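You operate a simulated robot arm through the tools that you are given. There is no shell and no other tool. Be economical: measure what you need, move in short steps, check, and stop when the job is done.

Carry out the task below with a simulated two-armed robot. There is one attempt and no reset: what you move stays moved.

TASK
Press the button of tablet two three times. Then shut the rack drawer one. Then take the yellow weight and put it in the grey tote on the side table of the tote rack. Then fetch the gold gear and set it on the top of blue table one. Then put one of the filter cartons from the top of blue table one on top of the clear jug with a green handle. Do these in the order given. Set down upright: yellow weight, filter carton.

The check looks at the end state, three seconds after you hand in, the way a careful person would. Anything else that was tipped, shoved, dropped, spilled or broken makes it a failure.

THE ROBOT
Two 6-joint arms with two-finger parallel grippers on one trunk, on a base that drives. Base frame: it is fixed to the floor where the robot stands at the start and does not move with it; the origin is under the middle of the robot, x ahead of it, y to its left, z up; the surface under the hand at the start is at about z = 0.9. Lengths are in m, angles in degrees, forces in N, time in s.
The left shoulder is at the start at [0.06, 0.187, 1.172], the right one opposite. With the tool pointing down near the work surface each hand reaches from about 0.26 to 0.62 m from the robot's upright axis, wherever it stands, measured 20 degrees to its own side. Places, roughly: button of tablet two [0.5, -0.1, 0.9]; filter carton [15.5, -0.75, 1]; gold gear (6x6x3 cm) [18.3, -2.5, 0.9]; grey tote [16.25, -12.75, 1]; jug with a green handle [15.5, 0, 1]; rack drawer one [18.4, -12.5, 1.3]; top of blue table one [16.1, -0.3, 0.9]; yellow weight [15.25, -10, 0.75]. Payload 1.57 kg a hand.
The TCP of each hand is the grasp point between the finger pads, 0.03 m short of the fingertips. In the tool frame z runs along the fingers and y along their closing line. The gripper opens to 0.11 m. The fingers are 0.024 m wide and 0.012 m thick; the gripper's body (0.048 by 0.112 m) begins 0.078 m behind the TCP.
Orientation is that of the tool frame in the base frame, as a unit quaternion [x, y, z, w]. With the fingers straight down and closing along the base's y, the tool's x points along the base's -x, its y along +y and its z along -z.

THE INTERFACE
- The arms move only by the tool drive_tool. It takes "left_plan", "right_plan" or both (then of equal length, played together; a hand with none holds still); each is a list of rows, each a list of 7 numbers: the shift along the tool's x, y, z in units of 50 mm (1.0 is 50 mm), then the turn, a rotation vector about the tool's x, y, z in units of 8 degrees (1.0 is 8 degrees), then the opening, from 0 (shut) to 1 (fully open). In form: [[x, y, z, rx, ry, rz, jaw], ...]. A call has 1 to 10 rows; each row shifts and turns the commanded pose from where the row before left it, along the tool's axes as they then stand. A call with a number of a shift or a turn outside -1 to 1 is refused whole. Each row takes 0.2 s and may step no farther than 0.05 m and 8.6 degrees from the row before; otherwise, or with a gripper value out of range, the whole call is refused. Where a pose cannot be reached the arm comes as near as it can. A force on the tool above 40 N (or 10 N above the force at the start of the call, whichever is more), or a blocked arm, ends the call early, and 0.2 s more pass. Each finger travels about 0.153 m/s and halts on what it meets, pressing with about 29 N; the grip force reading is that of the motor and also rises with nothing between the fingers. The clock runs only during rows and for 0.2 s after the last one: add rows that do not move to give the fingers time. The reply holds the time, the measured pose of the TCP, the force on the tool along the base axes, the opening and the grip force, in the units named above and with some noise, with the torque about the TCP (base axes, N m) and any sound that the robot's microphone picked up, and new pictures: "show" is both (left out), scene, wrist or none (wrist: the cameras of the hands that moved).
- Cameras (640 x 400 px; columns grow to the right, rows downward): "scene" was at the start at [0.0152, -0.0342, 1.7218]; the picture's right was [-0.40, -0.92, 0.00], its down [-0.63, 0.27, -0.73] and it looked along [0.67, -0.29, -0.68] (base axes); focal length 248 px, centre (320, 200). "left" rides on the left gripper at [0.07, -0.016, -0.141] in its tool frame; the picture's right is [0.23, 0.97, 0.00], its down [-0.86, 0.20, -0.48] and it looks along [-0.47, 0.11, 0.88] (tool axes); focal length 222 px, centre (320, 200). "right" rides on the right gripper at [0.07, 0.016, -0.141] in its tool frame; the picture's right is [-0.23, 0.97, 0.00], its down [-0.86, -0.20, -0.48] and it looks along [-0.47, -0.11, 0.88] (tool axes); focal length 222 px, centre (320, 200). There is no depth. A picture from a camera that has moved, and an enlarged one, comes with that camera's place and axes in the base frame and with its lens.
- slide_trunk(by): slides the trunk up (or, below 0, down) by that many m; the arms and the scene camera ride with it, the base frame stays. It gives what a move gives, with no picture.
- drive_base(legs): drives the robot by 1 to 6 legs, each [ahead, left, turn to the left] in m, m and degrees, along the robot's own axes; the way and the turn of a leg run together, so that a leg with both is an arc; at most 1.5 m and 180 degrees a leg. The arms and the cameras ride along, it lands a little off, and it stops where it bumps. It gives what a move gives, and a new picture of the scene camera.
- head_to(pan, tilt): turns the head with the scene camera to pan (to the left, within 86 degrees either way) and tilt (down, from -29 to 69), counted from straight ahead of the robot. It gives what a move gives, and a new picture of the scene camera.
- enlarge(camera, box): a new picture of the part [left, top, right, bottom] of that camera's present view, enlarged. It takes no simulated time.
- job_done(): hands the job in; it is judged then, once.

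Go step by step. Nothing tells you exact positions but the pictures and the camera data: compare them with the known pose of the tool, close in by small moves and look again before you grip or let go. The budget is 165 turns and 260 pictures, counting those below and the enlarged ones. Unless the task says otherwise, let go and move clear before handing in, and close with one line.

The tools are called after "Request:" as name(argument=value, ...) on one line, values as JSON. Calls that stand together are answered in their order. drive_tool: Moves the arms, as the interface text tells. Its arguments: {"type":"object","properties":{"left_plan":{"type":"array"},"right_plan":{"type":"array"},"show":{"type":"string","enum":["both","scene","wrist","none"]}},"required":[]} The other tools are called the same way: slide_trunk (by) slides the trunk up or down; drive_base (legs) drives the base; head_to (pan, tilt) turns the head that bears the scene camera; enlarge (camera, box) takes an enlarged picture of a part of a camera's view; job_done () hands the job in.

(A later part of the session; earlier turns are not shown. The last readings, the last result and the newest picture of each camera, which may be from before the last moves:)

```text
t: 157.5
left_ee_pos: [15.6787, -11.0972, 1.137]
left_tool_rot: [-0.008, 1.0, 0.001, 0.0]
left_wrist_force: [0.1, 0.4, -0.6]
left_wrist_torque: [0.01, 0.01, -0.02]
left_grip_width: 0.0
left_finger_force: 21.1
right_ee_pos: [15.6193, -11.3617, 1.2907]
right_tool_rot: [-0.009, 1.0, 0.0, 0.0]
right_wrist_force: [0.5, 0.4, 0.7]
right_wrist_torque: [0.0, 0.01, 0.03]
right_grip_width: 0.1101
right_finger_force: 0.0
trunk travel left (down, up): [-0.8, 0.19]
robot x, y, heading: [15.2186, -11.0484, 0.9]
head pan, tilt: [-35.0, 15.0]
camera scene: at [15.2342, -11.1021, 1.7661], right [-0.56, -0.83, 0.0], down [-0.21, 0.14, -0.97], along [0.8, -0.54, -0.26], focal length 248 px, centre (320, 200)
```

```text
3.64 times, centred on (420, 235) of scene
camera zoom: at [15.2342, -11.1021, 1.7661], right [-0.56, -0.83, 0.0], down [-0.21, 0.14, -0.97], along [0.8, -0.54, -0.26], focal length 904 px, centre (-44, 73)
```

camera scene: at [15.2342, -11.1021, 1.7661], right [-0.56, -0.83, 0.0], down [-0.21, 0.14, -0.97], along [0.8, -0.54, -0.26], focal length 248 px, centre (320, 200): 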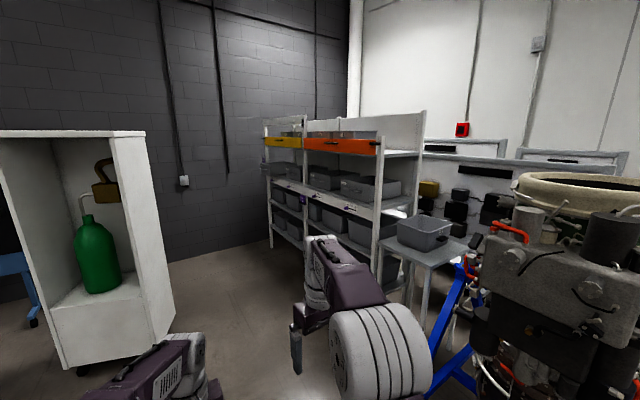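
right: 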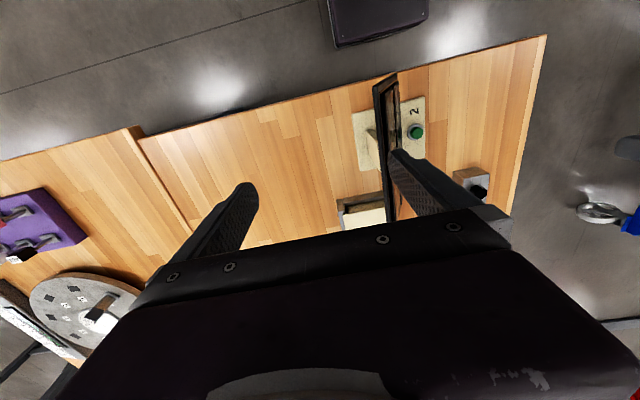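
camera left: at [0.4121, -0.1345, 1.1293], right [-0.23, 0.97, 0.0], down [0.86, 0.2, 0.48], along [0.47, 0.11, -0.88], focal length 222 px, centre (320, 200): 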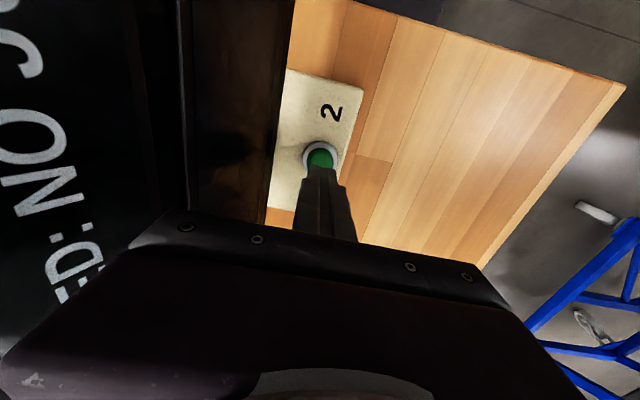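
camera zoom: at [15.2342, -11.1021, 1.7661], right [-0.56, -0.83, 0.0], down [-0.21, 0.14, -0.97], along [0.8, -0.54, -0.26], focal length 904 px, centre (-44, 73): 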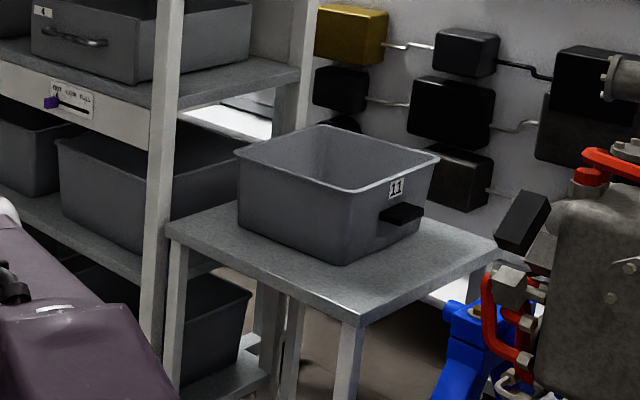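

Drawer 1 is the leftmost box and is pulled out, around x≈18.35 with its front near y≈-12.3. I'll move nearer between the white cabinet and the rack.

Request:
drive_base(legs=[[1.2, -0.5, -1]])

Request:
head_to(pan=-30, tilt=25)

Request:
head_to(pan=10, tilt=30)

```text
t: 163.9
left_ee_pos: [16.8649, -11.5924, 1.1373]
left_tool_rot: [0.001, 1.0, 0.0, 0.0]
left_wrist_force: [-0.1, -0.1, 0.5]
left_wrist_torque: [0.0, -0.02, 0.01]
left_grip_width: 0.0
left_finger_force: 21.2
right_ee_pos: [16.8008, -11.855, 1.2913]
right_tool_rot: [0.0, 1.0, 0.0, 0.0]
right_wrist_force: [0.8, -0.4, 0.9]
right_wrist_torque: [0.0, -0.02, 0.0]
right_grip_width: 0.1101
right_finger_force: 0.0
trunk travel left (down, up): [-0.8, 0.19]
robot x, y, heading: [16.4031, -11.534, -0.1]
head pan, tilt: [-35.0, 15.0]
camera scene: at [16.4204, -11.5891, 1.7661], right [-0.57, -0.82, 0.0], down [-0.21, 0.15, -0.97], along [0.79, -0.56, -0.26], focal length 248 px, centre (320, 200)
```

scene: 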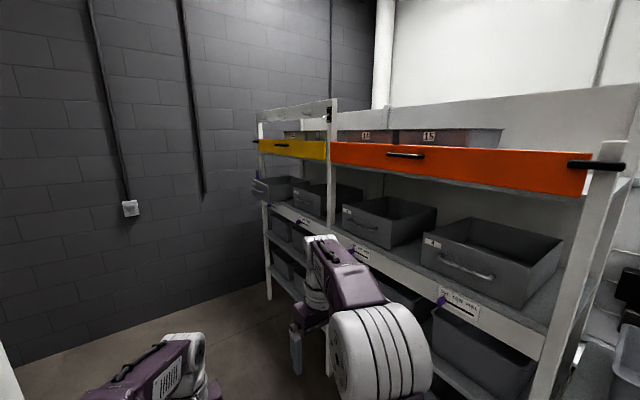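

```text
t: 164.7
left_ee_pos: [16.8662, -11.5918, 1.1368]
left_tool_rot: [0.001, 1.0, 0.0, 0.0]
left_wrist_force: [-1.2, -0.1, -1.1]
left_wrist_torque: [-0.05, -0.02, 0.01]
left_grip_width: 0.0
left_finger_force: 21.2
right_ee_pos: [16.8016, -11.8554, 1.2905]
right_tool_rot: [0.001, 1.0, 0.0, -0.001]
right_wrist_force: [-0.1, 0.3, 0.4]
right_wrist_torque: [0.0, -0.01, 0.02]
right_grip_width: 0.11
right_finger_force: 0.0
trunk travel left (down, up): [-0.8, 0.19]
robot x, y, heading: [16.4036, -11.5374, -0.2]
head pan, tilt: [-30.0, 25.0]
camera scene: at [16.4245, -11.582, 1.7499], right [-0.5, -0.87, 0.0], down [-0.37, 0.21, -0.91], along [0.78, -0.45, -0.42], focal length 248 px, centre (320, 200)
```

scene: 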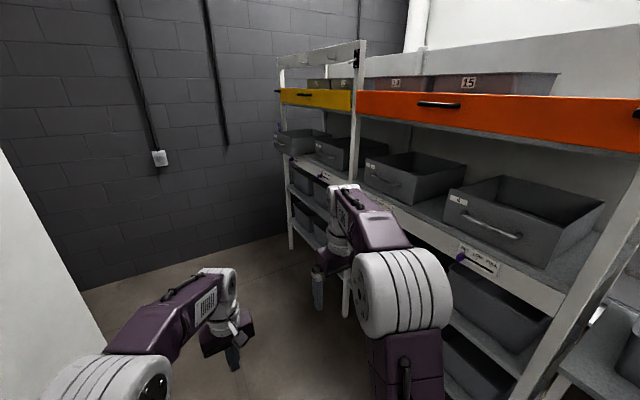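

```text
t: 165.7
left_ee_pos: [16.8655, -11.5906, 1.1379]
left_tool_rot: [0.0, 1.0, 0.0, 0.001]
left_wrist_force: [0.7, -0.1, 0.4]
left_wrist_torque: [-0.04, -0.04, 0.01]
left_grip_width: 0.0002
left_finger_force: 22.0
right_ee_pos: [16.8012, -11.856, 1.2917]
right_tool_rot: [-0.001, 1.0, 0.001, -0.001]
right_wrist_force: [1.2, 0.5, 0.2]
right_wrist_torque: [-0.01, 0.0, 0.03]
right_grip_width: 0.1099
right_finger_force: 0.0
trunk travel left (down, up): [-0.8, 0.19]
robot x, y, heading: [16.4049, -11.5338, 0.0]
head pan, tilt: [10.0, 30.0]
camera scene: at [16.4337, -11.5203, 1.7419], right [0.17, -0.99, 0.0], down [-0.49, -0.09, -0.87], along [0.85, 0.15, -0.5], focal length 248 px, centre (320, 200)
```

scene: 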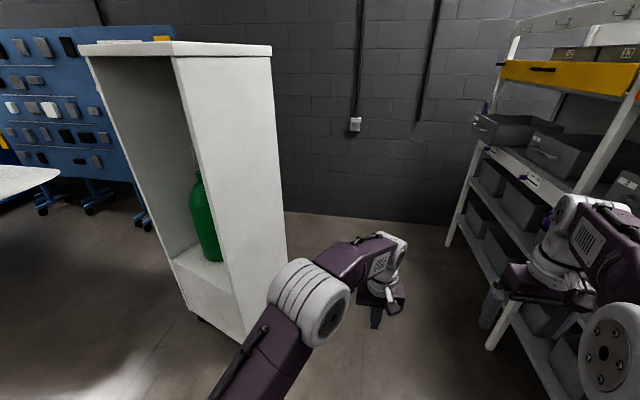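

The rack's front posts are at y≈-12.5, drawer one sticks out to about y≈-12.37, and the cabinet's edge is at y≈-11.05. I'll drive in at y≈-11.7 and turn to face the drawer.

Request:
drive_base(legs=[[0.9, -0.16, 0], [0.95, 0, 0], [0, 0, -90]])

Request:
head_to(pan=0, tilt=35)

```text
t: 178.9
left_ee_pos: [18.1801, -12.1646, 1.1369]
left_tool_rot: [0.71, 0.704, 0.0, 0.0]
left_wrist_force: [-0.6, 0.9, 0.2]
left_wrist_torque: [-0.02, -0.01, -0.02]
left_grip_width: 0.0003
left_finger_force: 21.9
right_ee_pos: [17.9183, -12.0986, 1.2912]
right_tool_rot: [0.71, 0.704, 0.0, 0.0]
right_wrist_force: [-0.4, -0.9, -0.4]
right_wrist_torque: [0.01, 0.04, 0.0]
right_grip_width: 0.1097
right_finger_force: 0.0
trunk travel left (down, up): [-0.8, 0.19]
robot x, y, heading: [18.2425, -11.7068, -90.6]
head pan, tilt: [10.0, 30.0]
camera scene: at [18.2563, -11.7353, 1.7419], right [-0.99, -0.16, 0.0], down [-0.08, 0.49, -0.87], along [0.14, -0.85, -0.5], focal length 248 px, centre (320, 200)
```

scene: 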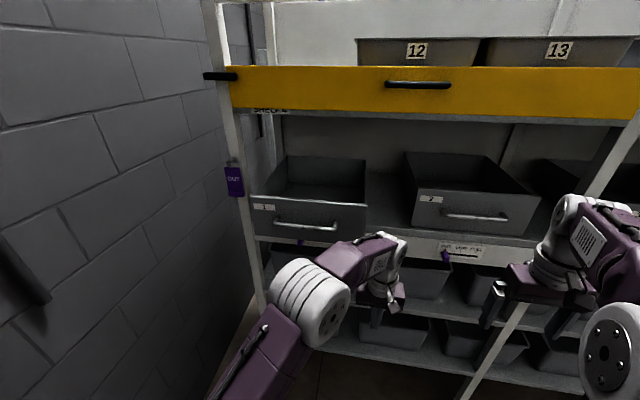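

```text
t: 179.6
left_ee_pos: [18.1807, -12.165, 1.1369]
left_tool_rot: [0.711, 0.704, 0.001, 0.0]
left_wrist_force: [0.5, 0.0, -0.1]
left_wrist_torque: [-0.01, 0.02, 0.02]
left_grip_width: 0.0003
left_finger_force: 21.4
right_ee_pos: [17.9162, -12.098, 1.29]
right_tool_rot: [0.711, 0.704, 0.0, 0.0]
right_wrist_force: [0.1, -0.1, 0.4]
right_wrist_torque: [-0.04, 0.0, 0.02]
right_grip_width: 0.1098
right_finger_force: 0.1
trunk travel left (down, up): [-0.8, 0.19]
robot x, y, heading: [18.24, -11.7059, -90.3]
head pan, tilt: [0.0, 35.0]
camera scene: at [18.2404, -11.734, 1.7341], right [-1.0, 0.01, 0.0], down [0.01, 0.57, -0.82], along [-0.01, -0.82, -0.57], focal length 248 px, centre (320, 200)
```

scene: 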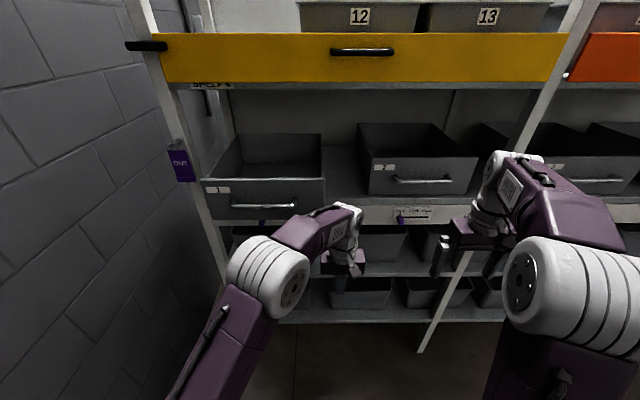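

Drawer one is to my left, protruding past the others. I'll zoom to check the label and front position.

Request:
enlarge(camera="scene", box=[160, 100, 360, 240])

```text
2.86 times, centred on (260, 170) of scene
camera zoom: at [18.2404, -11.734, 1.7341], right [-1.0, 0.01, 0.0], down [0.01, 0.57, -0.82], along [-0.01, -0.82, -0.57], focal length 710 px, centre (491, 286)
```

zoom: 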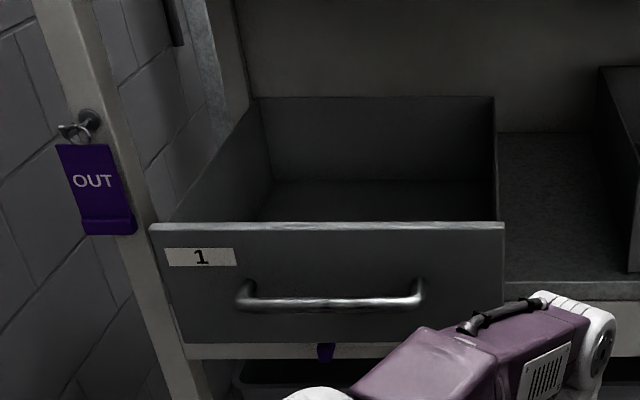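

The label "1" confirms it; the front panel spans about x 18.22–18.59, z 1.21–1.37, centred at x≈18.41. I'll bring the left hand in front of it and tilt the fingers forward to push.

Request:
drive_tool(left_plan=[[0.05, 0.66, -0.62, 0, 0, 0, 0.3], [0.05, 0.66, -0.62, 0, 0, 0, 0.6], [0.05, 0.66, -0.62, 0, 0, 0, 1], [0.05, 0.66, -0.62, 0, 0, 0, 1], [0.05, 0.66, -0.62, 0, 0, 0, 1], [0.05, 0.66, -0.62, 0, 0, 0, 1], [0.05, 0.66, -0.62, 0, 0, 0, 1]], show="none")

Request:
drive_tool(left_plan=[[0, 0, 0, 0, -1, 0, 1], [0, 0, 0, 0, -1, 0, 1], [0, 0, 0, 0, -1, 0, 1], [0, 0, 0, 0, -1, 0, 1], [0, 0, 0, 0, -1, 0, 1], [0, 0, 0, 0, -1, 0, 1], [0, 0, 0, 0, -1, 0, 1], [0, 0, 0, 0, -1, 0, 1]])

```text
t: 181.2
left_ee_pos: [18.4148, -12.1485, 1.3549]
left_tool_rot: [0.711, 0.704, -0.001, -0.001]
left_wrist_force: [-0.3, -1.0, 1.4]
left_wrist_torque: [0.02, 0.06, 0.01]
left_grip_width: 0.1099
left_finger_force: 0.0
right_ee_pos: [17.9196, -12.098, 1.2914]
right_tool_rot: [0.71, 0.704, -0.001, -0.001]
right_wrist_force: [0.4, 0.3, -0.9]
right_wrist_torque: [-0.05, 0.02, 0.01]
right_grip_width: 0.1102
right_finger_force: 0.1
trunk travel left (down, up): [-0.8, 0.19]
robot x, y, heading: [18.2433, -11.7015, -90.9]
head pan, tilt: [0.0, 35.0]
```

```text
t: 183.0
left_ee_pos: [18.4146, -12.1603, 1.3528]
left_tool_rot: [0.617, 0.618, -0.342, 0.347]
left_wrist_force: [0.2, -0.2, 0.4]
left_wrist_torque: [-0.02, 0.04, 0.01]
left_grip_width: 0.1102
left_finger_force: 0.1
left hand out of reach, approached as far as the arm can: row 7, 8
right_ee_pos: [17.9177, -12.0974, 1.291]
right_tool_rot: [0.71, 0.704, 0.0, 0.0]
right_wrist_force: [0.5, -0.3, 0.1]
right_wrist_torque: [-0.03, 0.01, -0.03]
right_grip_width: 0.1101
right_finger_force: 0.2
trunk travel left (down, up): [-0.8, 0.19]
robot x, y, heading: [18.2468, -11.7031, -90.7]
head pan, tilt: [0.0, 35.0]
camera scene: at [18.2406, -11.7345, 1.7341], right [-1.0, 0.01, 0.0], down [0.01, 0.57, -0.82], along [-0.01, -0.82, -0.57], focal length 248 px, centre (320, 200)
camera left: at [18.3984, -12.0039, 1.3679], right [0.97, 0.12, -0.19], down [0.19, -0.04, 0.98], along [0.11, -0.99, -0.06], focal length 222 px, centre (320, 200)
```

scene: 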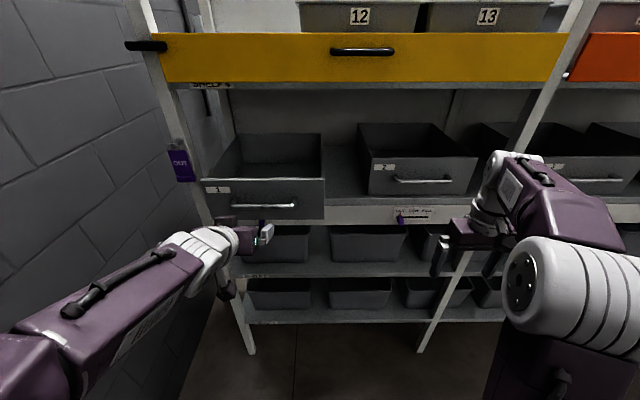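
left: 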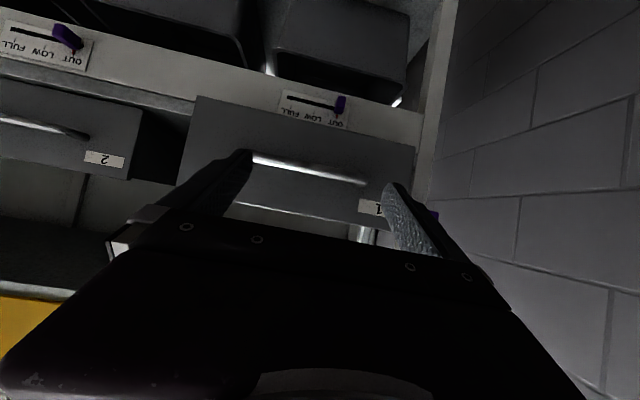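

The fingers are level with the panel strip just above the handle. I'll advance to just short of contact.

Request:
drive_tool(left_plan=[[-0.42, 0, 0.68, 0, 0, 0, 1], [-0.42, 0, 0.68, 0, 0, 0, 1], [-0.42, 0, 0.68, 0, 0, 0, 1], [-0.42, 0, 0.68, 0, 0, 0, 1]])

```text
t: 184.0
left_ee_pos: [18.416, -12.3239, 1.3504]
left_tool_rot: [0.618, 0.617, -0.342, 0.347]
left_wrist_force: [-0.2, -1.0, 0.1]
left_wrist_torque: [0.0, 0.0, -0.02]
left_grip_width: 0.1101
left_finger_force: 0.1
right_ee_pos: [17.9171, -12.1003, 1.2904]
right_tool_rot: [0.71, 0.705, 0.0, -0.001]
right_wrist_force: [0.0, 0.1, 0.3]
right_wrist_torque: [0.03, -0.02, 0.01]
right_grip_width: 0.1102
right_finger_force: 0.1
trunk travel left (down, up): [-0.8, 0.19]
robot x, y, heading: [18.243, -11.7042, -90.9]
head pan, tilt: [0.0, 35.0]
camera scene: at [18.2405, -11.7369, 1.734], right [-1.0, 0.01, 0.0], down [0.01, 0.58, -0.82], along [-0.01, -0.82, -0.58], focal length 248 px, centre (320, 200)
camera left: at [18.3993, -12.1665, 1.3667], right [0.97, 0.12, -0.19], down [0.19, -0.04, 0.98], along [0.11, -0.99, -0.07], focal length 222 px, centre (320, 200)
```

scene: 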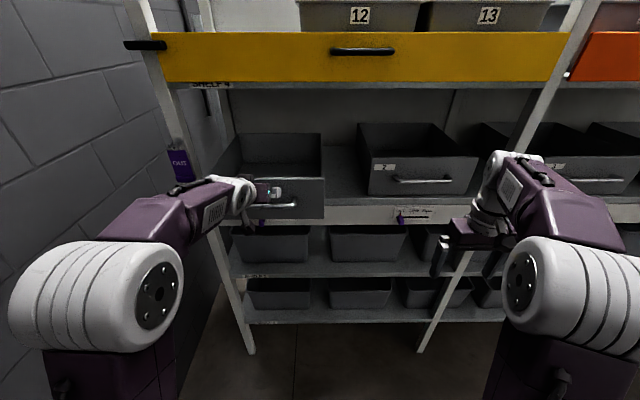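
left: 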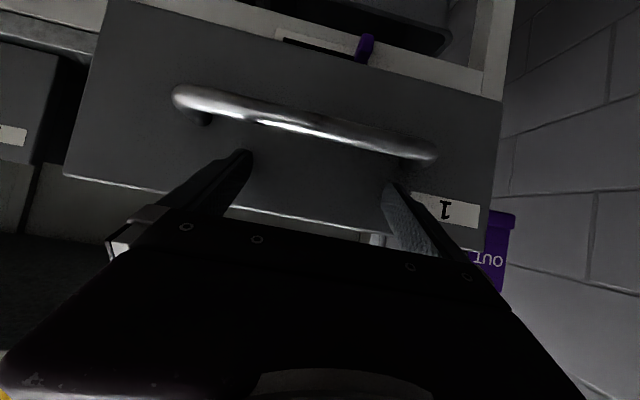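

The fingertips are in the right strip above the handle. I'll push now in small steps.

Request:
drive_tool(left_plan=[[-0.2, 0, 0.32, 0, 0, 0, 1], [-0.2, 0, 0.32, 0, 0, 0, 1], [-0.2, 0, 0.32, 0, 0, 0, 1], [-0.2, 0, 0.32, 0, 0, 0, 1], [-0.2, 0, 0.32, 0, 0, 0, 1], [-0.2, 0, 0.32, 0, 0, 0, 1]])

```text
t: 185.4
left_ee_pos: [18.415, -12.434, 1.3514]
left_tool_rot: [0.617, 0.618, -0.342, 0.347]
left_wrist_force: [0.2, -0.2, -0.4]
left_wrist_torque: [0.01, 0.0, -0.02]
left_grip_width: 0.1102
left_finger_force: 0.0
right_ee_pos: [17.9179, -12.1005, 1.2923]
right_tool_rot: [0.71, 0.704, 0.0, 0.0]
right_wrist_force: [-1.1, -0.8, -0.1]
right_wrist_torque: [0.01, 0.01, 0.01]
right_grip_width: 0.1101
right_finger_force: 0.0
trunk travel left (down, up): [-0.8, 0.19]
robot x, y, heading: [18.2414, -11.7047, -90.6]
head pan, tilt: [0.0, 35.0]
camera scene: at [18.2406, -11.7356, 1.7341], right [-1.0, 0.01, 0.0], down [0.01, 0.57, -0.82], along [-0.01, -0.82, -0.57], focal length 248 px, centre (320, 200)
camera left: at [18.4001, -12.2783, 1.3674], right [0.97, 0.12, -0.19], down [0.19, -0.04, 0.98], along [0.11, -0.99, -0.07], focal length 222 px, centre (320, 200)
```

scene: 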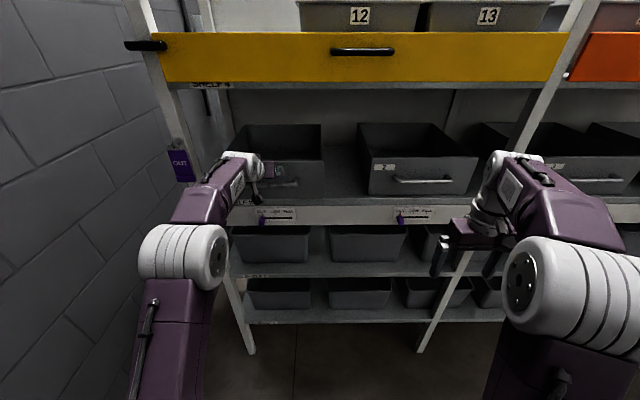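
left: 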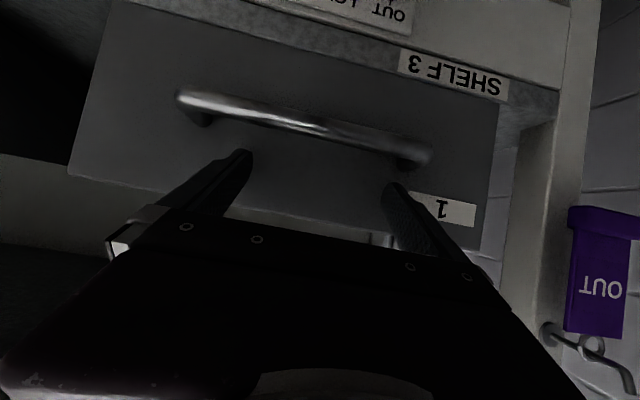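

The drawer slides freely and is nearly flush with drawer two. I'll continue until it meets its stop.

Request:
drive_tool(left_plan=[[-0.12, 0, 0.2, 0, 0, 0, 1], [-0.12, 0, 0.2, 0, 0, 0, 1], [-0.12, 0, 0.2, 0, 0, 0, 1], [-0.12, 0, 0.2, 0, 0, 0, 1], [0, 0, 0, 0, 0, 0, 1]])

```text
t: 186.4
left_ee_pos: [18.4148, -12.4583, 1.3527]
left_tool_rot: [0.62, 0.618, -0.338, 0.345]
left_wrist_force: [-0.4, 27.6, 3.3]
left_wrist_torque: [0.03, 0.31, -1.34]
left_grip_width: 0.11
left_finger_force: 0.1
left hand out of reach, approached as far as the arm can: row 4
right_ee_pos: [17.9171, -12.0878, 1.2951]
right_tool_rot: [0.709, 0.705, -0.003, 0.003]
right_wrist_force: [0.2, -1.0, 0.3]
right_wrist_torque: [-0.02, 0.03, 0.01]
right_grip_width: 0.1099
right_finger_force: 0.0
trunk travel left (down, up): [-0.8, 0.19]
robot x, y, heading: [18.2408, -11.7044, -90.6]
head pan, tilt: [0.0, 35.0]
stopped in row 4 (left hand): the force on the tool passed its limit at 45 N (the readings are from after the stop); the commanded pose is now the measured one
camera scene: at [18.2405, -11.7193, 1.7345], right [-1.0, 0.01, 0.0], down [0.0, 0.57, -0.82], along [-0.01, -0.82, -0.57], focal length 248 px, centre (320, 200)
camera left: at [18.4001, -12.3009, 1.37], right [0.98, 0.12, -0.18], down [0.19, -0.05, 0.98], along [0.11, -0.99, -0.07], focal length 222 px, centre (320, 200)
```

scene: 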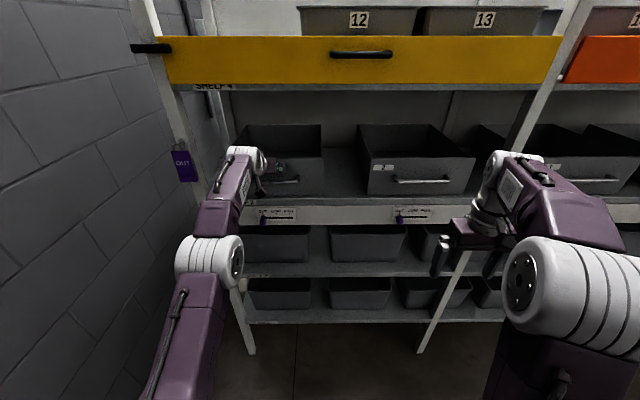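
left: 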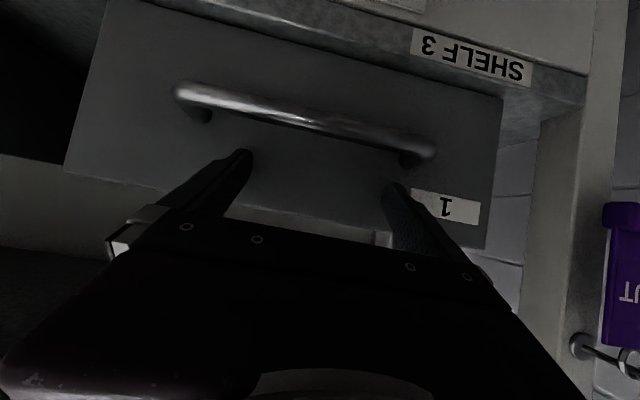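

The drawer hit its stop, so it's shut. I'll withdraw the hand and level it again.

Request:
drive_tool(left_plan=[[0.4, 0, -0.65, 0, 0, 0, 1], [0.5, 0, -0.8, 0, 0, 0, 1], [0.5, 0, -0.8, 0, 0, 0, 1], [0.5, 0, -0.8, 0, 0, 0, 1], [0.5, 0, -0.8, 0, 0, 0, 1], [0.5, 0, -0.8, 0, 0, 0, 1], [0, 0, 0, 0, 1, 0, 1], [0, 0, 0, 0, 1, 0, 1], [0, 0, 0, 0, 1, 0, 1]], show="none")

Request:
drive_tool(left_plan=[[0, 0, 0, 0, 1, 0, 1], [0, 0, 0, 0, 1, 0, 1], [0, 0, 0, 0, 1, 0, 1], [0, 0, 0, 0, 1, 0, 1], [0, 0, 0, 0, 0.2, 0, 1]], show="scene")

Request:
enlarge(camera="scene", box=[160, 100, 640, 240])

```text
t: 188.4
left_ee_pos: [18.4149, -12.1957, 1.3487]
left_tool_rot: [0.677, 0.677, -0.201, 0.208]
left_wrist_force: [0.1, -0.3, -0.2]
left_wrist_torque: [0.01, -0.01, 0.01]
left_grip_width: 0.1101
left_finger_force: 0.0
right_ee_pos: [17.9178, -12.0984, 1.2909]
right_tool_rot: [0.711, 0.704, 0.0, 0.0]
right_wrist_force: [0.5, 0.6, -0.2]
right_wrist_torque: [0.0, -0.01, 0.01]
right_grip_width: 0.11
right_finger_force: 0.1
trunk travel left (down, up): [-0.8, 0.19]
robot x, y, heading: [18.242, -11.7035, -90.2]
head pan, tilt: [0.0, 35.0]
```

```text
t: 189.6
left_ee_pos: [18.4155, -12.1942, 1.3485]
left_tool_rot: [0.706, 0.708, 0.004, 0.003]
left_wrist_force: [-0.1, 0.0, 0.1]
left_wrist_torque: [0.0, -0.03, -0.02]
left_grip_width: 0.11
left_finger_force: 0.1
right_ee_pos: [17.9167, -12.0989, 1.291]
right_tool_rot: [0.709, 0.705, 0.0, 0.0]
right_wrist_force: [0.7, 0.8, -0.2]
right_wrist_torque: [0.02, -0.01, -0.02]
right_grip_width: 0.1099
right_finger_force: 0.0
trunk travel left (down, up): [-0.8, 0.19]
robot x, y, heading: [18.2408, -11.7043, -90.7]
head pan, tilt: [0.0, 35.0]
camera scene: at [18.2405, -11.7337, 1.7341], right [-1.0, 0.01, 0.0], down [0.0, 0.57, -0.82], along [-0.01, -0.82, -0.57], focal length 248 px, centre (320, 200)
```

scene: 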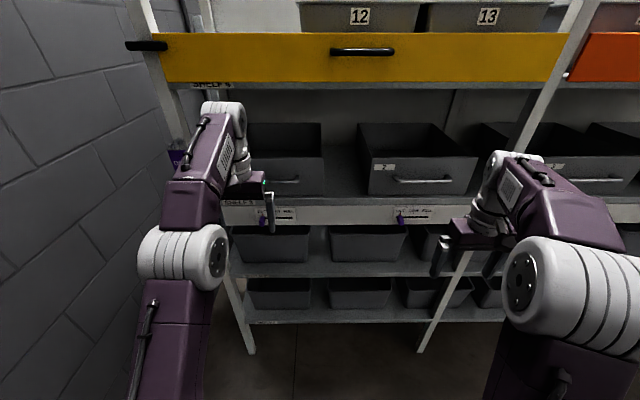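

```text
1.33 times, centred on (400, 170) of scene
camera zoom: at [18.2405, -11.7337, 1.7341], right [-1.0, 0.01, 0.0], down [0.0, 0.57, -0.82], along [-0.01, -0.82, -0.57], focal length 331 px, centre (213, 240)
```

zoom: 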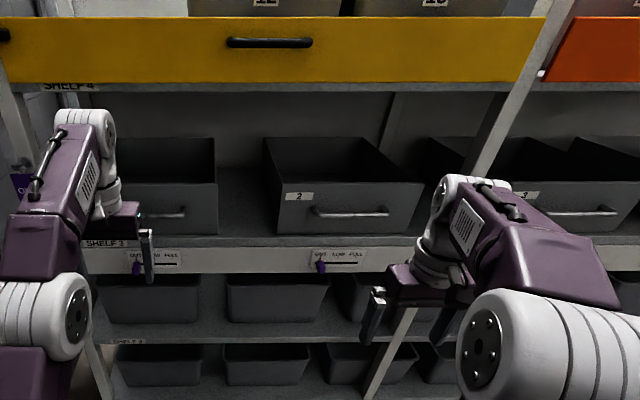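

Drawer one is flush with the others. Next I'll drive back to the black cart and face it from the south.

Request:
drive_base(legs=[[0, 0, -89], [1.4, 0, 0], [1.4, -0.5, 0], [0, 0, -90]])

Request:
head_to(pan=0, tilt=42)

```text
t: 211.1
left_ee_pos: [15.2516, -10.7219, 1.3492]
left_tool_rot: [0.711, -0.703, -0.003, 0.004]
left_wrist_force: [1.0, 0.0, 0.5]
left_wrist_torque: [0.03, -0.03, 0.04]
left_grip_width: 0.1101
left_finger_force: 0.1
right_ee_pos: [15.7503, -10.8136, 1.2911]
right_tool_rot: [0.708, -0.706, 0.0, 0.0]
right_wrist_force: [-0.5, -0.8, -0.1]
right_wrist_torque: [0.02, 0.01, 0.01]
right_grip_width: 0.1101
right_finger_force: 0.1
trunk travel left (down, up): [-0.8, 0.19]
robot x, y, heading: [15.4335, -11.2097, 89.9]
head pan, tilt: [0.0, 35.0]
camera scene: at [15.4303, -11.1833, 1.7341], right [1.0, 0.0, 0.0], down [0.0, -0.57, -0.82], along [0.0, 0.82, -0.57], focal length 248 px, centre (320, 200)
```

scene: 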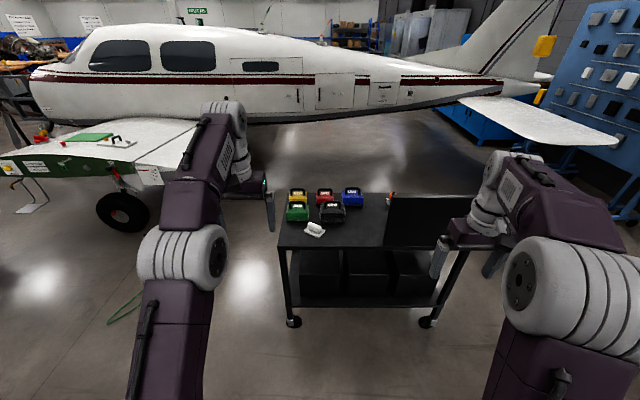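

```text
t: 211.8
left_ee_pos: [15.2526, -10.7218, 1.3502]
left_tool_rot: [0.712, -0.703, -0.003, 0.004]
left_wrist_force: [0.0, -0.6, -0.1]
left_wrist_torque: [0.01, 0.01, -0.03]
left_grip_width: 0.1101
left_finger_force: 0.2
right_ee_pos: [15.7506, -10.8132, 1.2929]
right_tool_rot: [0.708, -0.706, 0.0, -0.001]
right_wrist_force: [-0.3, -0.4, -0.7]
right_wrist_torque: [0.01, -0.03, 0.0]
right_grip_width: 0.11
right_finger_force: 0.1
trunk travel left (down, up): [-0.8, 0.19]
robot x, y, heading: [15.4327, -11.2104, 90.0]
head pan, tilt: [0.0, 42.0]
camera scene: at [15.4306, -11.1878, 1.7236], right [1.0, 0.0, 0.0], down [0.0, -0.67, -0.74], along [0.0, 0.74, -0.67], focal length 248 px, centre (320, 200)
```

scene: 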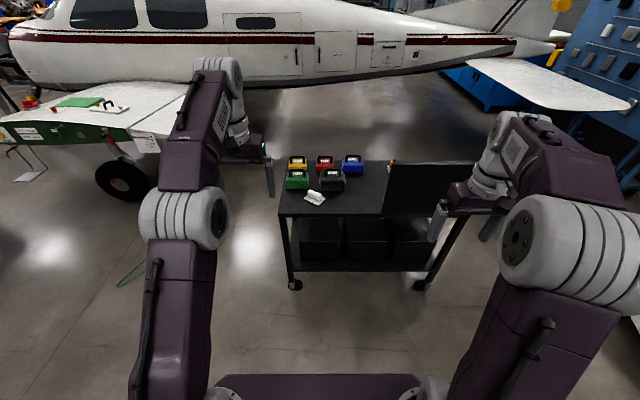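

The yellow weight is in the back row at the cart's west end, behind the green one. I'll zoom to understand its shape and reach.

Request:
enlarge(camera="scene", box=[260, 135, 400, 235])

Request:
head_to(pan=35, tilt=30)

```text
4.00 times, centred on (330, 185) of scene
camera zoom: at [15.4306, -11.1878, 1.7236], right [1.0, 0.0, 0.0], down [0.0, -0.67, -0.74], along [0.0, 0.74, -0.67], focal length 994 px, centre (280, 260)
```

zoom: 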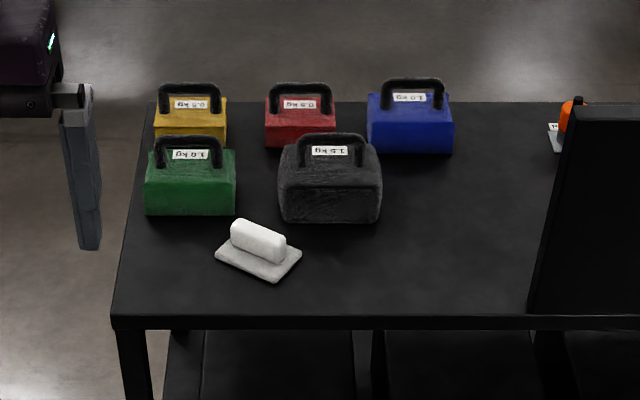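

```text
t: 212.8
left_ee_pos: [15.252, -10.7215, 1.3491]
left_tool_rot: [0.711, -0.703, -0.004, 0.004]
left_wrist_force: [-0.3, 0.3, -0.5]
left_wrist_torque: [-0.01, 0.0, 0.06]
left_grip_width: 0.1101
left_finger_force: 0.1
right_ee_pos: [15.7504, -10.8134, 1.2922]
right_tool_rot: [0.709, -0.705, 0.0, 0.001]
right_wrist_force: [0.7, -0.8, 0.0]
right_wrist_torque: [0.01, 0.0, 0.02]
right_grip_width: 0.11
right_finger_force: 0.1
trunk travel left (down, up): [-0.8, 0.19]
robot x, y, heading: [15.4339, -11.2119, 90.2]
head pan, tilt: [35.0, 30.0]
camera scene: at [15.3789, -11.1974, 1.7419], right [0.82, 0.57, 0.0], down [0.29, -0.41, -0.87], along [-0.5, 0.71, -0.5], focal length 248 px, centre (320, 200)
```

scene: 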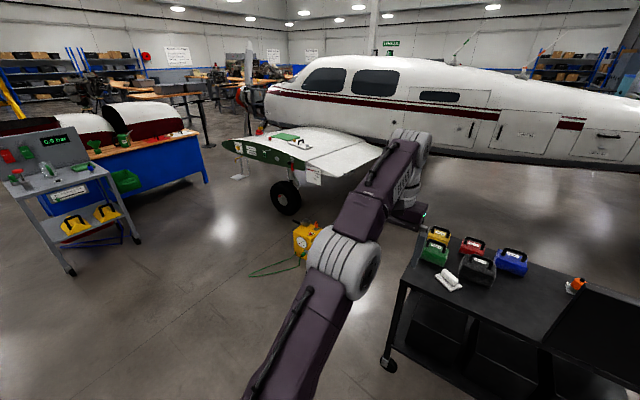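

I need the robot's own base outline to judge how close I can stand, so I'll look straight down and check.

Request:
head_to(pan=0, tilt=69)

```text
t: 213.9
left_ee_pos: [15.2528, -10.7224, 1.349]
left_tool_rot: [0.711, -0.703, -0.002, 0.004]
left_wrist_force: [-0.5, -0.1, 0.6]
left_wrist_torque: [-0.02, -0.01, -0.01]
left_grip_width: 0.1099
left_finger_force: 0.0
right_ee_pos: [15.75, -10.8126, 1.2904]
right_tool_rot: [0.708, -0.706, 0.0, 0.0]
right_wrist_force: [-0.8, -0.1, 0.1]
right_wrist_torque: [-0.03, 0.0, -0.01]
right_grip_width: 0.1098
right_finger_force: 0.1
trunk travel left (down, up): [-0.8, 0.19]
robot x, y, heading: [15.4318, -11.2108, 90.3]
head pan, tilt: [0.0, 68.8]
camera scene: at [15.4305, -11.2155, 1.6905], right [1.0, 0.0, 0.0], down [0.0, -0.93, -0.36], along [0.0, 0.36, -0.93], focal length 248 px, centre (320, 200)
```

scene: 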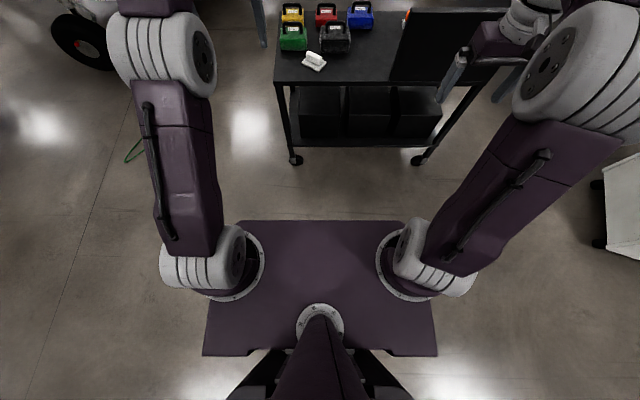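

The base is compact under the shoulder plate, so I can stand at the cart's west end near (14.72, -10.12), clear of the wing corner at (14.3, -9.7). I'll drive there in steps.

Request:
drive_base(legs=[[0, 0.73, 0], [0, 0, -65], [0.33, 0.71, 0]])

Request:
head_to(pan=10, tilt=50)

```text
t: 224.5
left_ee_pos: [15.0863, -10.0685, 1.3485]
left_tool_rot: [-0.215, 0.977, 0.006, -0.001]
left_wrist_force: [-0.1, -0.2, -0.6]
left_wrist_torque: [0.01, -0.01, -0.05]
left_grip_width: 0.1103
left_finger_force: 0.0
right_ee_pos: [15.2085, -10.5616, 1.2904]
right_tool_rot: [-0.211, 0.978, 0.0, 0.0]
right_wrist_force: [0.6, 0.6, 0.5]
right_wrist_torque: [-0.02, -0.01, 0.0]
right_grip_width: 0.11
right_finger_force: 0.1
trunk travel left (down, up): [-0.8, 0.19]
robot x, y, heading: [14.7152, -10.4314, 24.1]
head pan, tilt: [0.0, 68.8]
camera scene: at [14.7096, -10.4349, 1.6904], right [0.41, -0.91, 0.0], down [-0.85, -0.38, -0.36], along [0.33, 0.15, -0.93], focal length 248 px, centre (320, 200)
```

scene: 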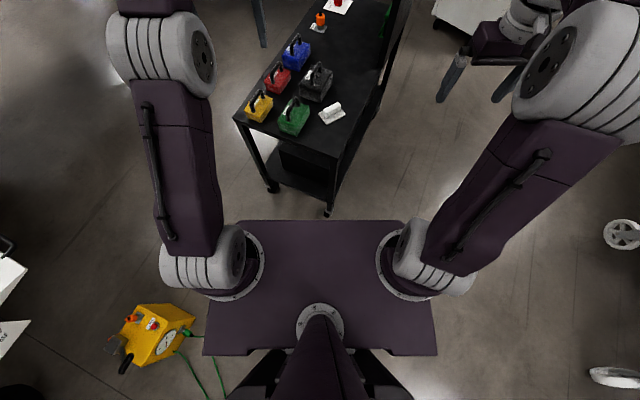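

```text
t: 225.3
left_ee_pos: [15.0851, -10.0675, 1.3487]
left_tool_rot: [-0.216, 0.976, 0.005, -0.001]
left_wrist_force: [-0.1, -0.2, 1.3]
left_wrist_torque: [0.0, -0.01, 0.01]
left_grip_width: 0.1102
left_finger_force: 0.0
right_ee_pos: [15.2066, -10.5605, 1.2907]
right_tool_rot: [-0.211, 0.978, 0.001, -0.001]
right_wrist_force: [0.2, -0.7, -0.9]
right_wrist_torque: [-0.01, -0.01, 0.02]
right_grip_width: 0.1098
right_finger_force: 0.0
trunk travel left (down, up): [-0.8, 0.19]
robot x, y, heading: [14.7124, -10.4302, 24.4]
head pan, tilt: [10.0, 50.0]
camera scene: at [14.7222, -10.4129, 1.7123], right [0.56, -0.83, 0.0], down [-0.63, -0.43, -0.64], along [0.53, 0.36, -0.77], focal length 248 px, centre (320, 200)
```

scene: 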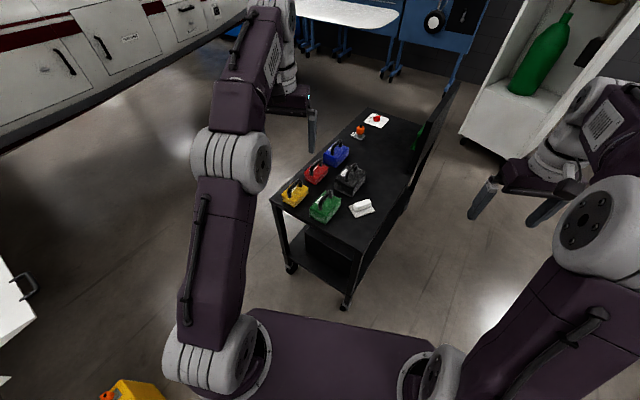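

The yellow weight is at about (15.30, -9.88) with its handle bar along x. I'll step the base to roughly (14.79, -10.10), then look.

Request:
drive_base(legs=[[0.2, 0.26, 0]])

Request:
drive_tool(left_plan=[[0, 0, 0, 0, 0, 1, 1], [0, 0, 0, 0, 0, 1, 0.8], [0, 0, 0, 0, 0, 1, 0.6], [0, 0, 0, 0, 0, 0, 0.6]])

```text
t: 227.5
left_ee_pos: [15.1578, -9.7473, 1.3504]
left_tool_rot: [-0.218, 0.976, 0.005, 0.0]
left_wrist_force: [-1.4, -0.4, 0.3]
left_wrist_torque: [0.05, 0.03, 0.01]
left_grip_width: 0.11
left_finger_force: 0.1
right_ee_pos: [15.2819, -10.2383, 1.2914]
right_tool_rot: [-0.213, 0.977, 0.0, 0.0]
right_wrist_force: [-0.1, 0.5, 0.2]
right_wrist_torque: [0.02, 0.0, -0.02]
right_grip_width: 0.1099
right_finger_force: 0.1
trunk travel left (down, up): [-0.8, 0.19]
robot x, y, heading: [14.788, -10.1072, 24.6]
head pan, tilt: [10.0, 50.0]
camera scene: at [14.7955, -10.0952, 1.7124], right [0.57, -0.82, 0.0], down [-0.63, -0.43, -0.64], along [0.53, 0.37, -0.77], focal length 248 px, centre (320, 200)
```

scene: 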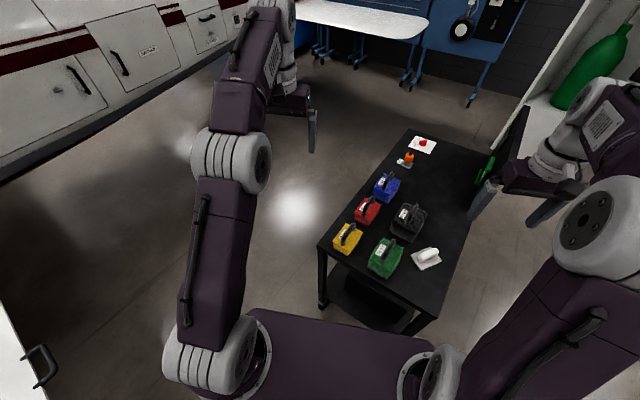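

```text
t: 228.5
left_ee_pos: [15.1583, -9.746, 1.3491]
left_tool_rot: [-0.01, 1.0, 0.005, -0.002]
left_wrist_force: [-0.4, 0.3, 0.2]
left_wrist_torque: [0.05, 0.03, 0.0]
left_grip_width: 0.066
left_finger_force: 0.1
right_ee_pos: [15.2819, -10.2359, 1.2921]
right_tool_rot: [-0.213, 0.977, 0.0, 0.0]
right_wrist_force: [0.1, -0.2, -0.2]
right_wrist_torque: [0.0, 0.03, -0.01]
right_grip_width: 0.1097
right_finger_force: 0.1
trunk travel left (down, up): [-0.8, 0.19]
robot x, y, heading: [14.7892, -10.1114, 24.7]
head pan, tilt: [10.0, 50.0]
camera scene: at [14.7961, -10.0926, 1.7124], right [0.57, -0.82, 0.0], down [-0.63, -0.44, -0.64], along [0.53, 0.37, -0.77], focal length 248 px, centre (320, 200)
camera left: at [15.0902, -9.7648, 1.4917], right [-0.25, 0.97, 0.01], down [0.85, 0.21, 0.48], along [0.46, 0.12, -0.88], focal length 222 px, centre (320, 200)
```

scene: 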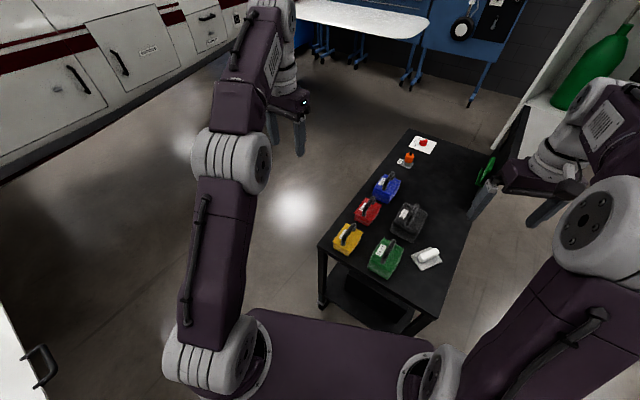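
left: 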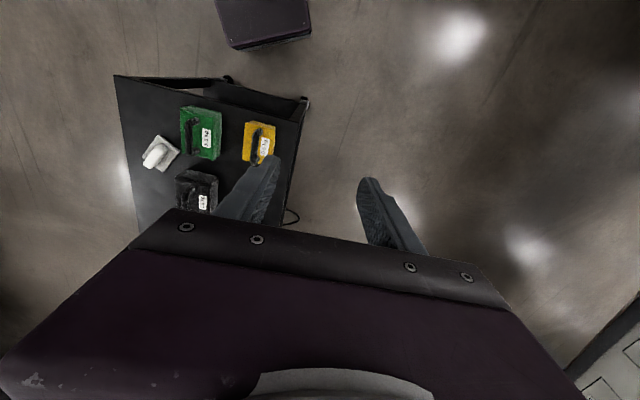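

The yellow weight's handle top triangulates to about (15.275, -9.883, 0.89). I'll move the left hand over it and part of the way down.

Request:
drive_tool(left_plan=[[-0.47, -0.55, 0.6, 0, 0, 0, 0.6], [-0.47, -0.55, 0.6, 0, 0, 0, 0.6], [-0.47, -0.55, 0.6, 0, 0, 0, 0.6], [-0.47, -0.55, 0.6, 0, 0, 0, 0.6], [-0.47, -0.55, 0.6, 0, 0, 0, 0.6], [0, 0, 0.8, 0, 0, 0, 0.6], [0, 0, 0.8, 0, 0, 0, 0.6], [0, 0, 0, 0, 0, 0, 0.6]])

Request:
enlarge(camera="left", box=[200, 60, 440, 240])

```text
t: 230.3
left_ee_pos: [15.2777, -9.8784, 1.1156]
left_tool_rot: [-0.01, 1.0, 0.004, -0.003]
left_wrist_force: [-0.1, -0.3, -0.3]
left_wrist_torque: [0.02, 0.03, 0.0]
left_grip_width: 0.0661
left_finger_force: 0.1
right_ee_pos: [15.2828, -10.2366, 1.2899]
right_tool_rot: [-0.213, 0.977, 0.0, 0.0]
right_wrist_force: [0.0, 0.2, 0.4]
right_wrist_torque: [-0.02, 0.01, 0.03]
right_grip_width: 0.1101
right_finger_force: 0.0
trunk travel left (down, up): [-0.8, 0.19]
robot x, y, heading: [14.7893, -10.11, 24.8]
head pan, tilt: [10.0, 50.0]
camera scene: at [14.7972, -10.093, 1.7124], right [0.57, -0.82, 0.0], down [-0.63, -0.43, -0.64], along [0.53, 0.37, -0.77], focal length 248 px, centre (320, 200)
camera left: at [15.2103, -9.8985, 1.258], right [-0.25, 0.97, 0.01], down [0.85, 0.21, 0.48], along [0.46, 0.13, -0.88], focal length 222 px, centre (320, 200)
```

scene: 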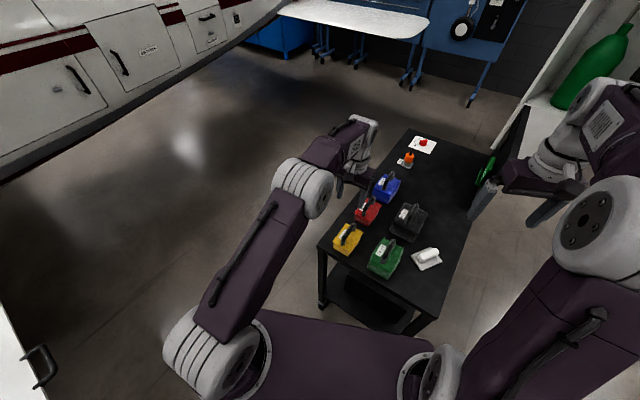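
left: 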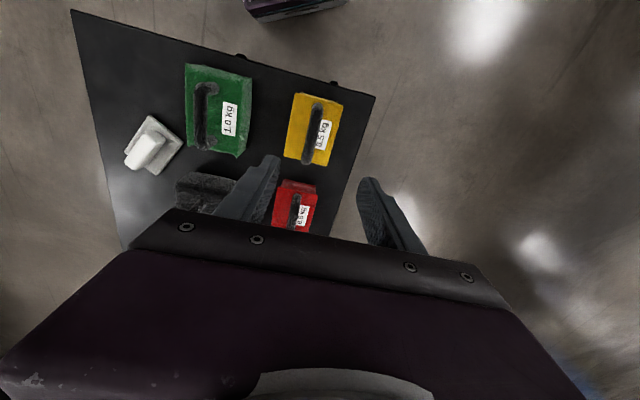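

```text
2.22 times, centred on (320, 150) of left
camera zoom: at [15.2103, -9.8985, 1.258], right [-0.25, 0.97, 0.01], down [0.85, 0.21, 0.48], along [0.46, 0.13, -0.88], focal length 494 px, centre (320, 311)
```

zoom: 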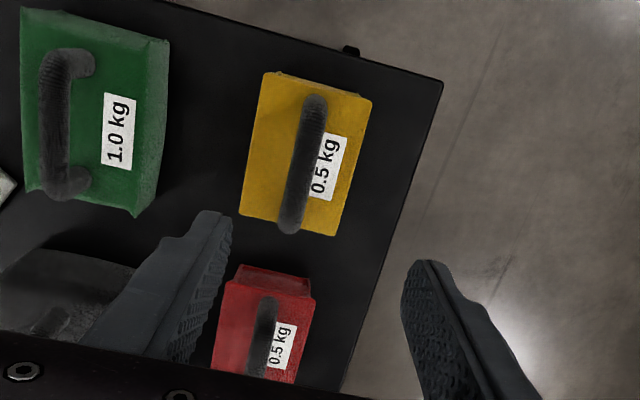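

The handle bar's y is -9.887 and it runs along x. I'll fine-align and descend to just above the bar.

Request:
drive_tool(left_plan=[[-0.12, -0.16, 0.8, 0, 0, 0, 0.6], [0, 0, 0.8, 0, 0, 0, 0.6], [0, 0, 0.8, 0, 0, 0, 0.6], [0, 0, 0.7, 0, 0, 0, 0.6], [0, 0, 0, 0, 0, 0, 0.6]], show="wrist")

Request:
enlarge(camera="scene", box=[300, 160, 440, 270])

```text
t: 231.5
left_ee_pos: [15.2825, -9.8857, 0.9607]
left_tool_rot: [-0.01, 1.0, 0.004, -0.001]
left_wrist_force: [1.0, -0.5, 0.0]
left_wrist_torque: [0.0, 0.02, -0.03]
left_grip_width: 0.0659
left_finger_force: 0.1
right_ee_pos: [15.282, -10.2367, 1.2914]
right_tool_rot: [-0.213, 0.977, 0.0, 0.0]
right_wrist_force: [0.9, 0.0, -0.4]
right_wrist_torque: [-0.01, 0.0, -0.04]
right_grip_width: 0.1102
right_finger_force: 0.0
trunk travel left (down, up): [-0.8, 0.19]
robot x, y, heading: [14.7864, -10.1086, 24.9]
head pan, tilt: [10.0, 50.0]
camera left: at [15.2153, -9.9047, 1.1034], right [-0.25, 0.97, 0.01], down [0.85, 0.21, 0.48], along [0.46, 0.13, -0.88], focal length 222 px, centre (320, 200)
```

left: 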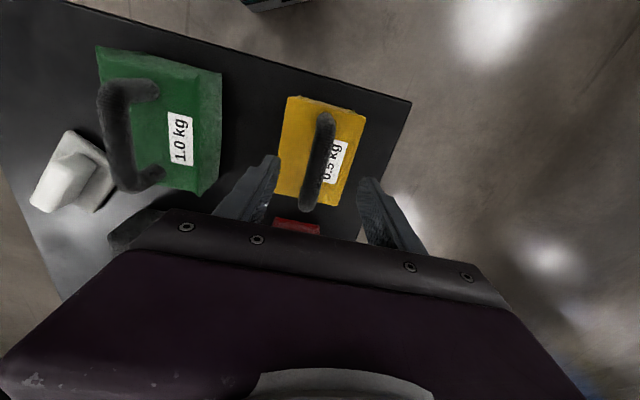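

```text
3.64 times, centred on (370, 215) of scene
camera zoom: at [14.796, -10.0927, 1.7124], right [0.57, -0.82, 0.0], down [-0.63, -0.44, -0.64], along [0.53, 0.37, -0.77], focal length 904 px, centre (138, 146)
```

zoom: 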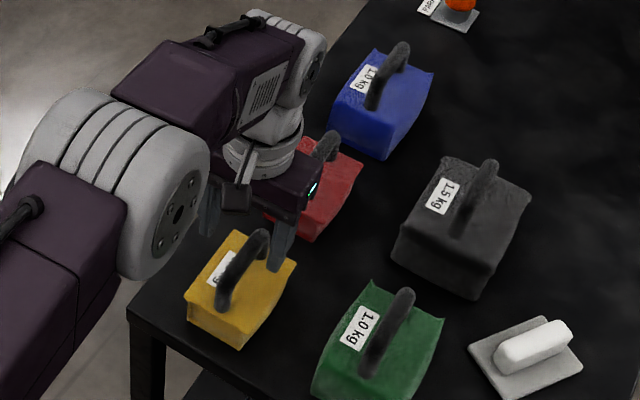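

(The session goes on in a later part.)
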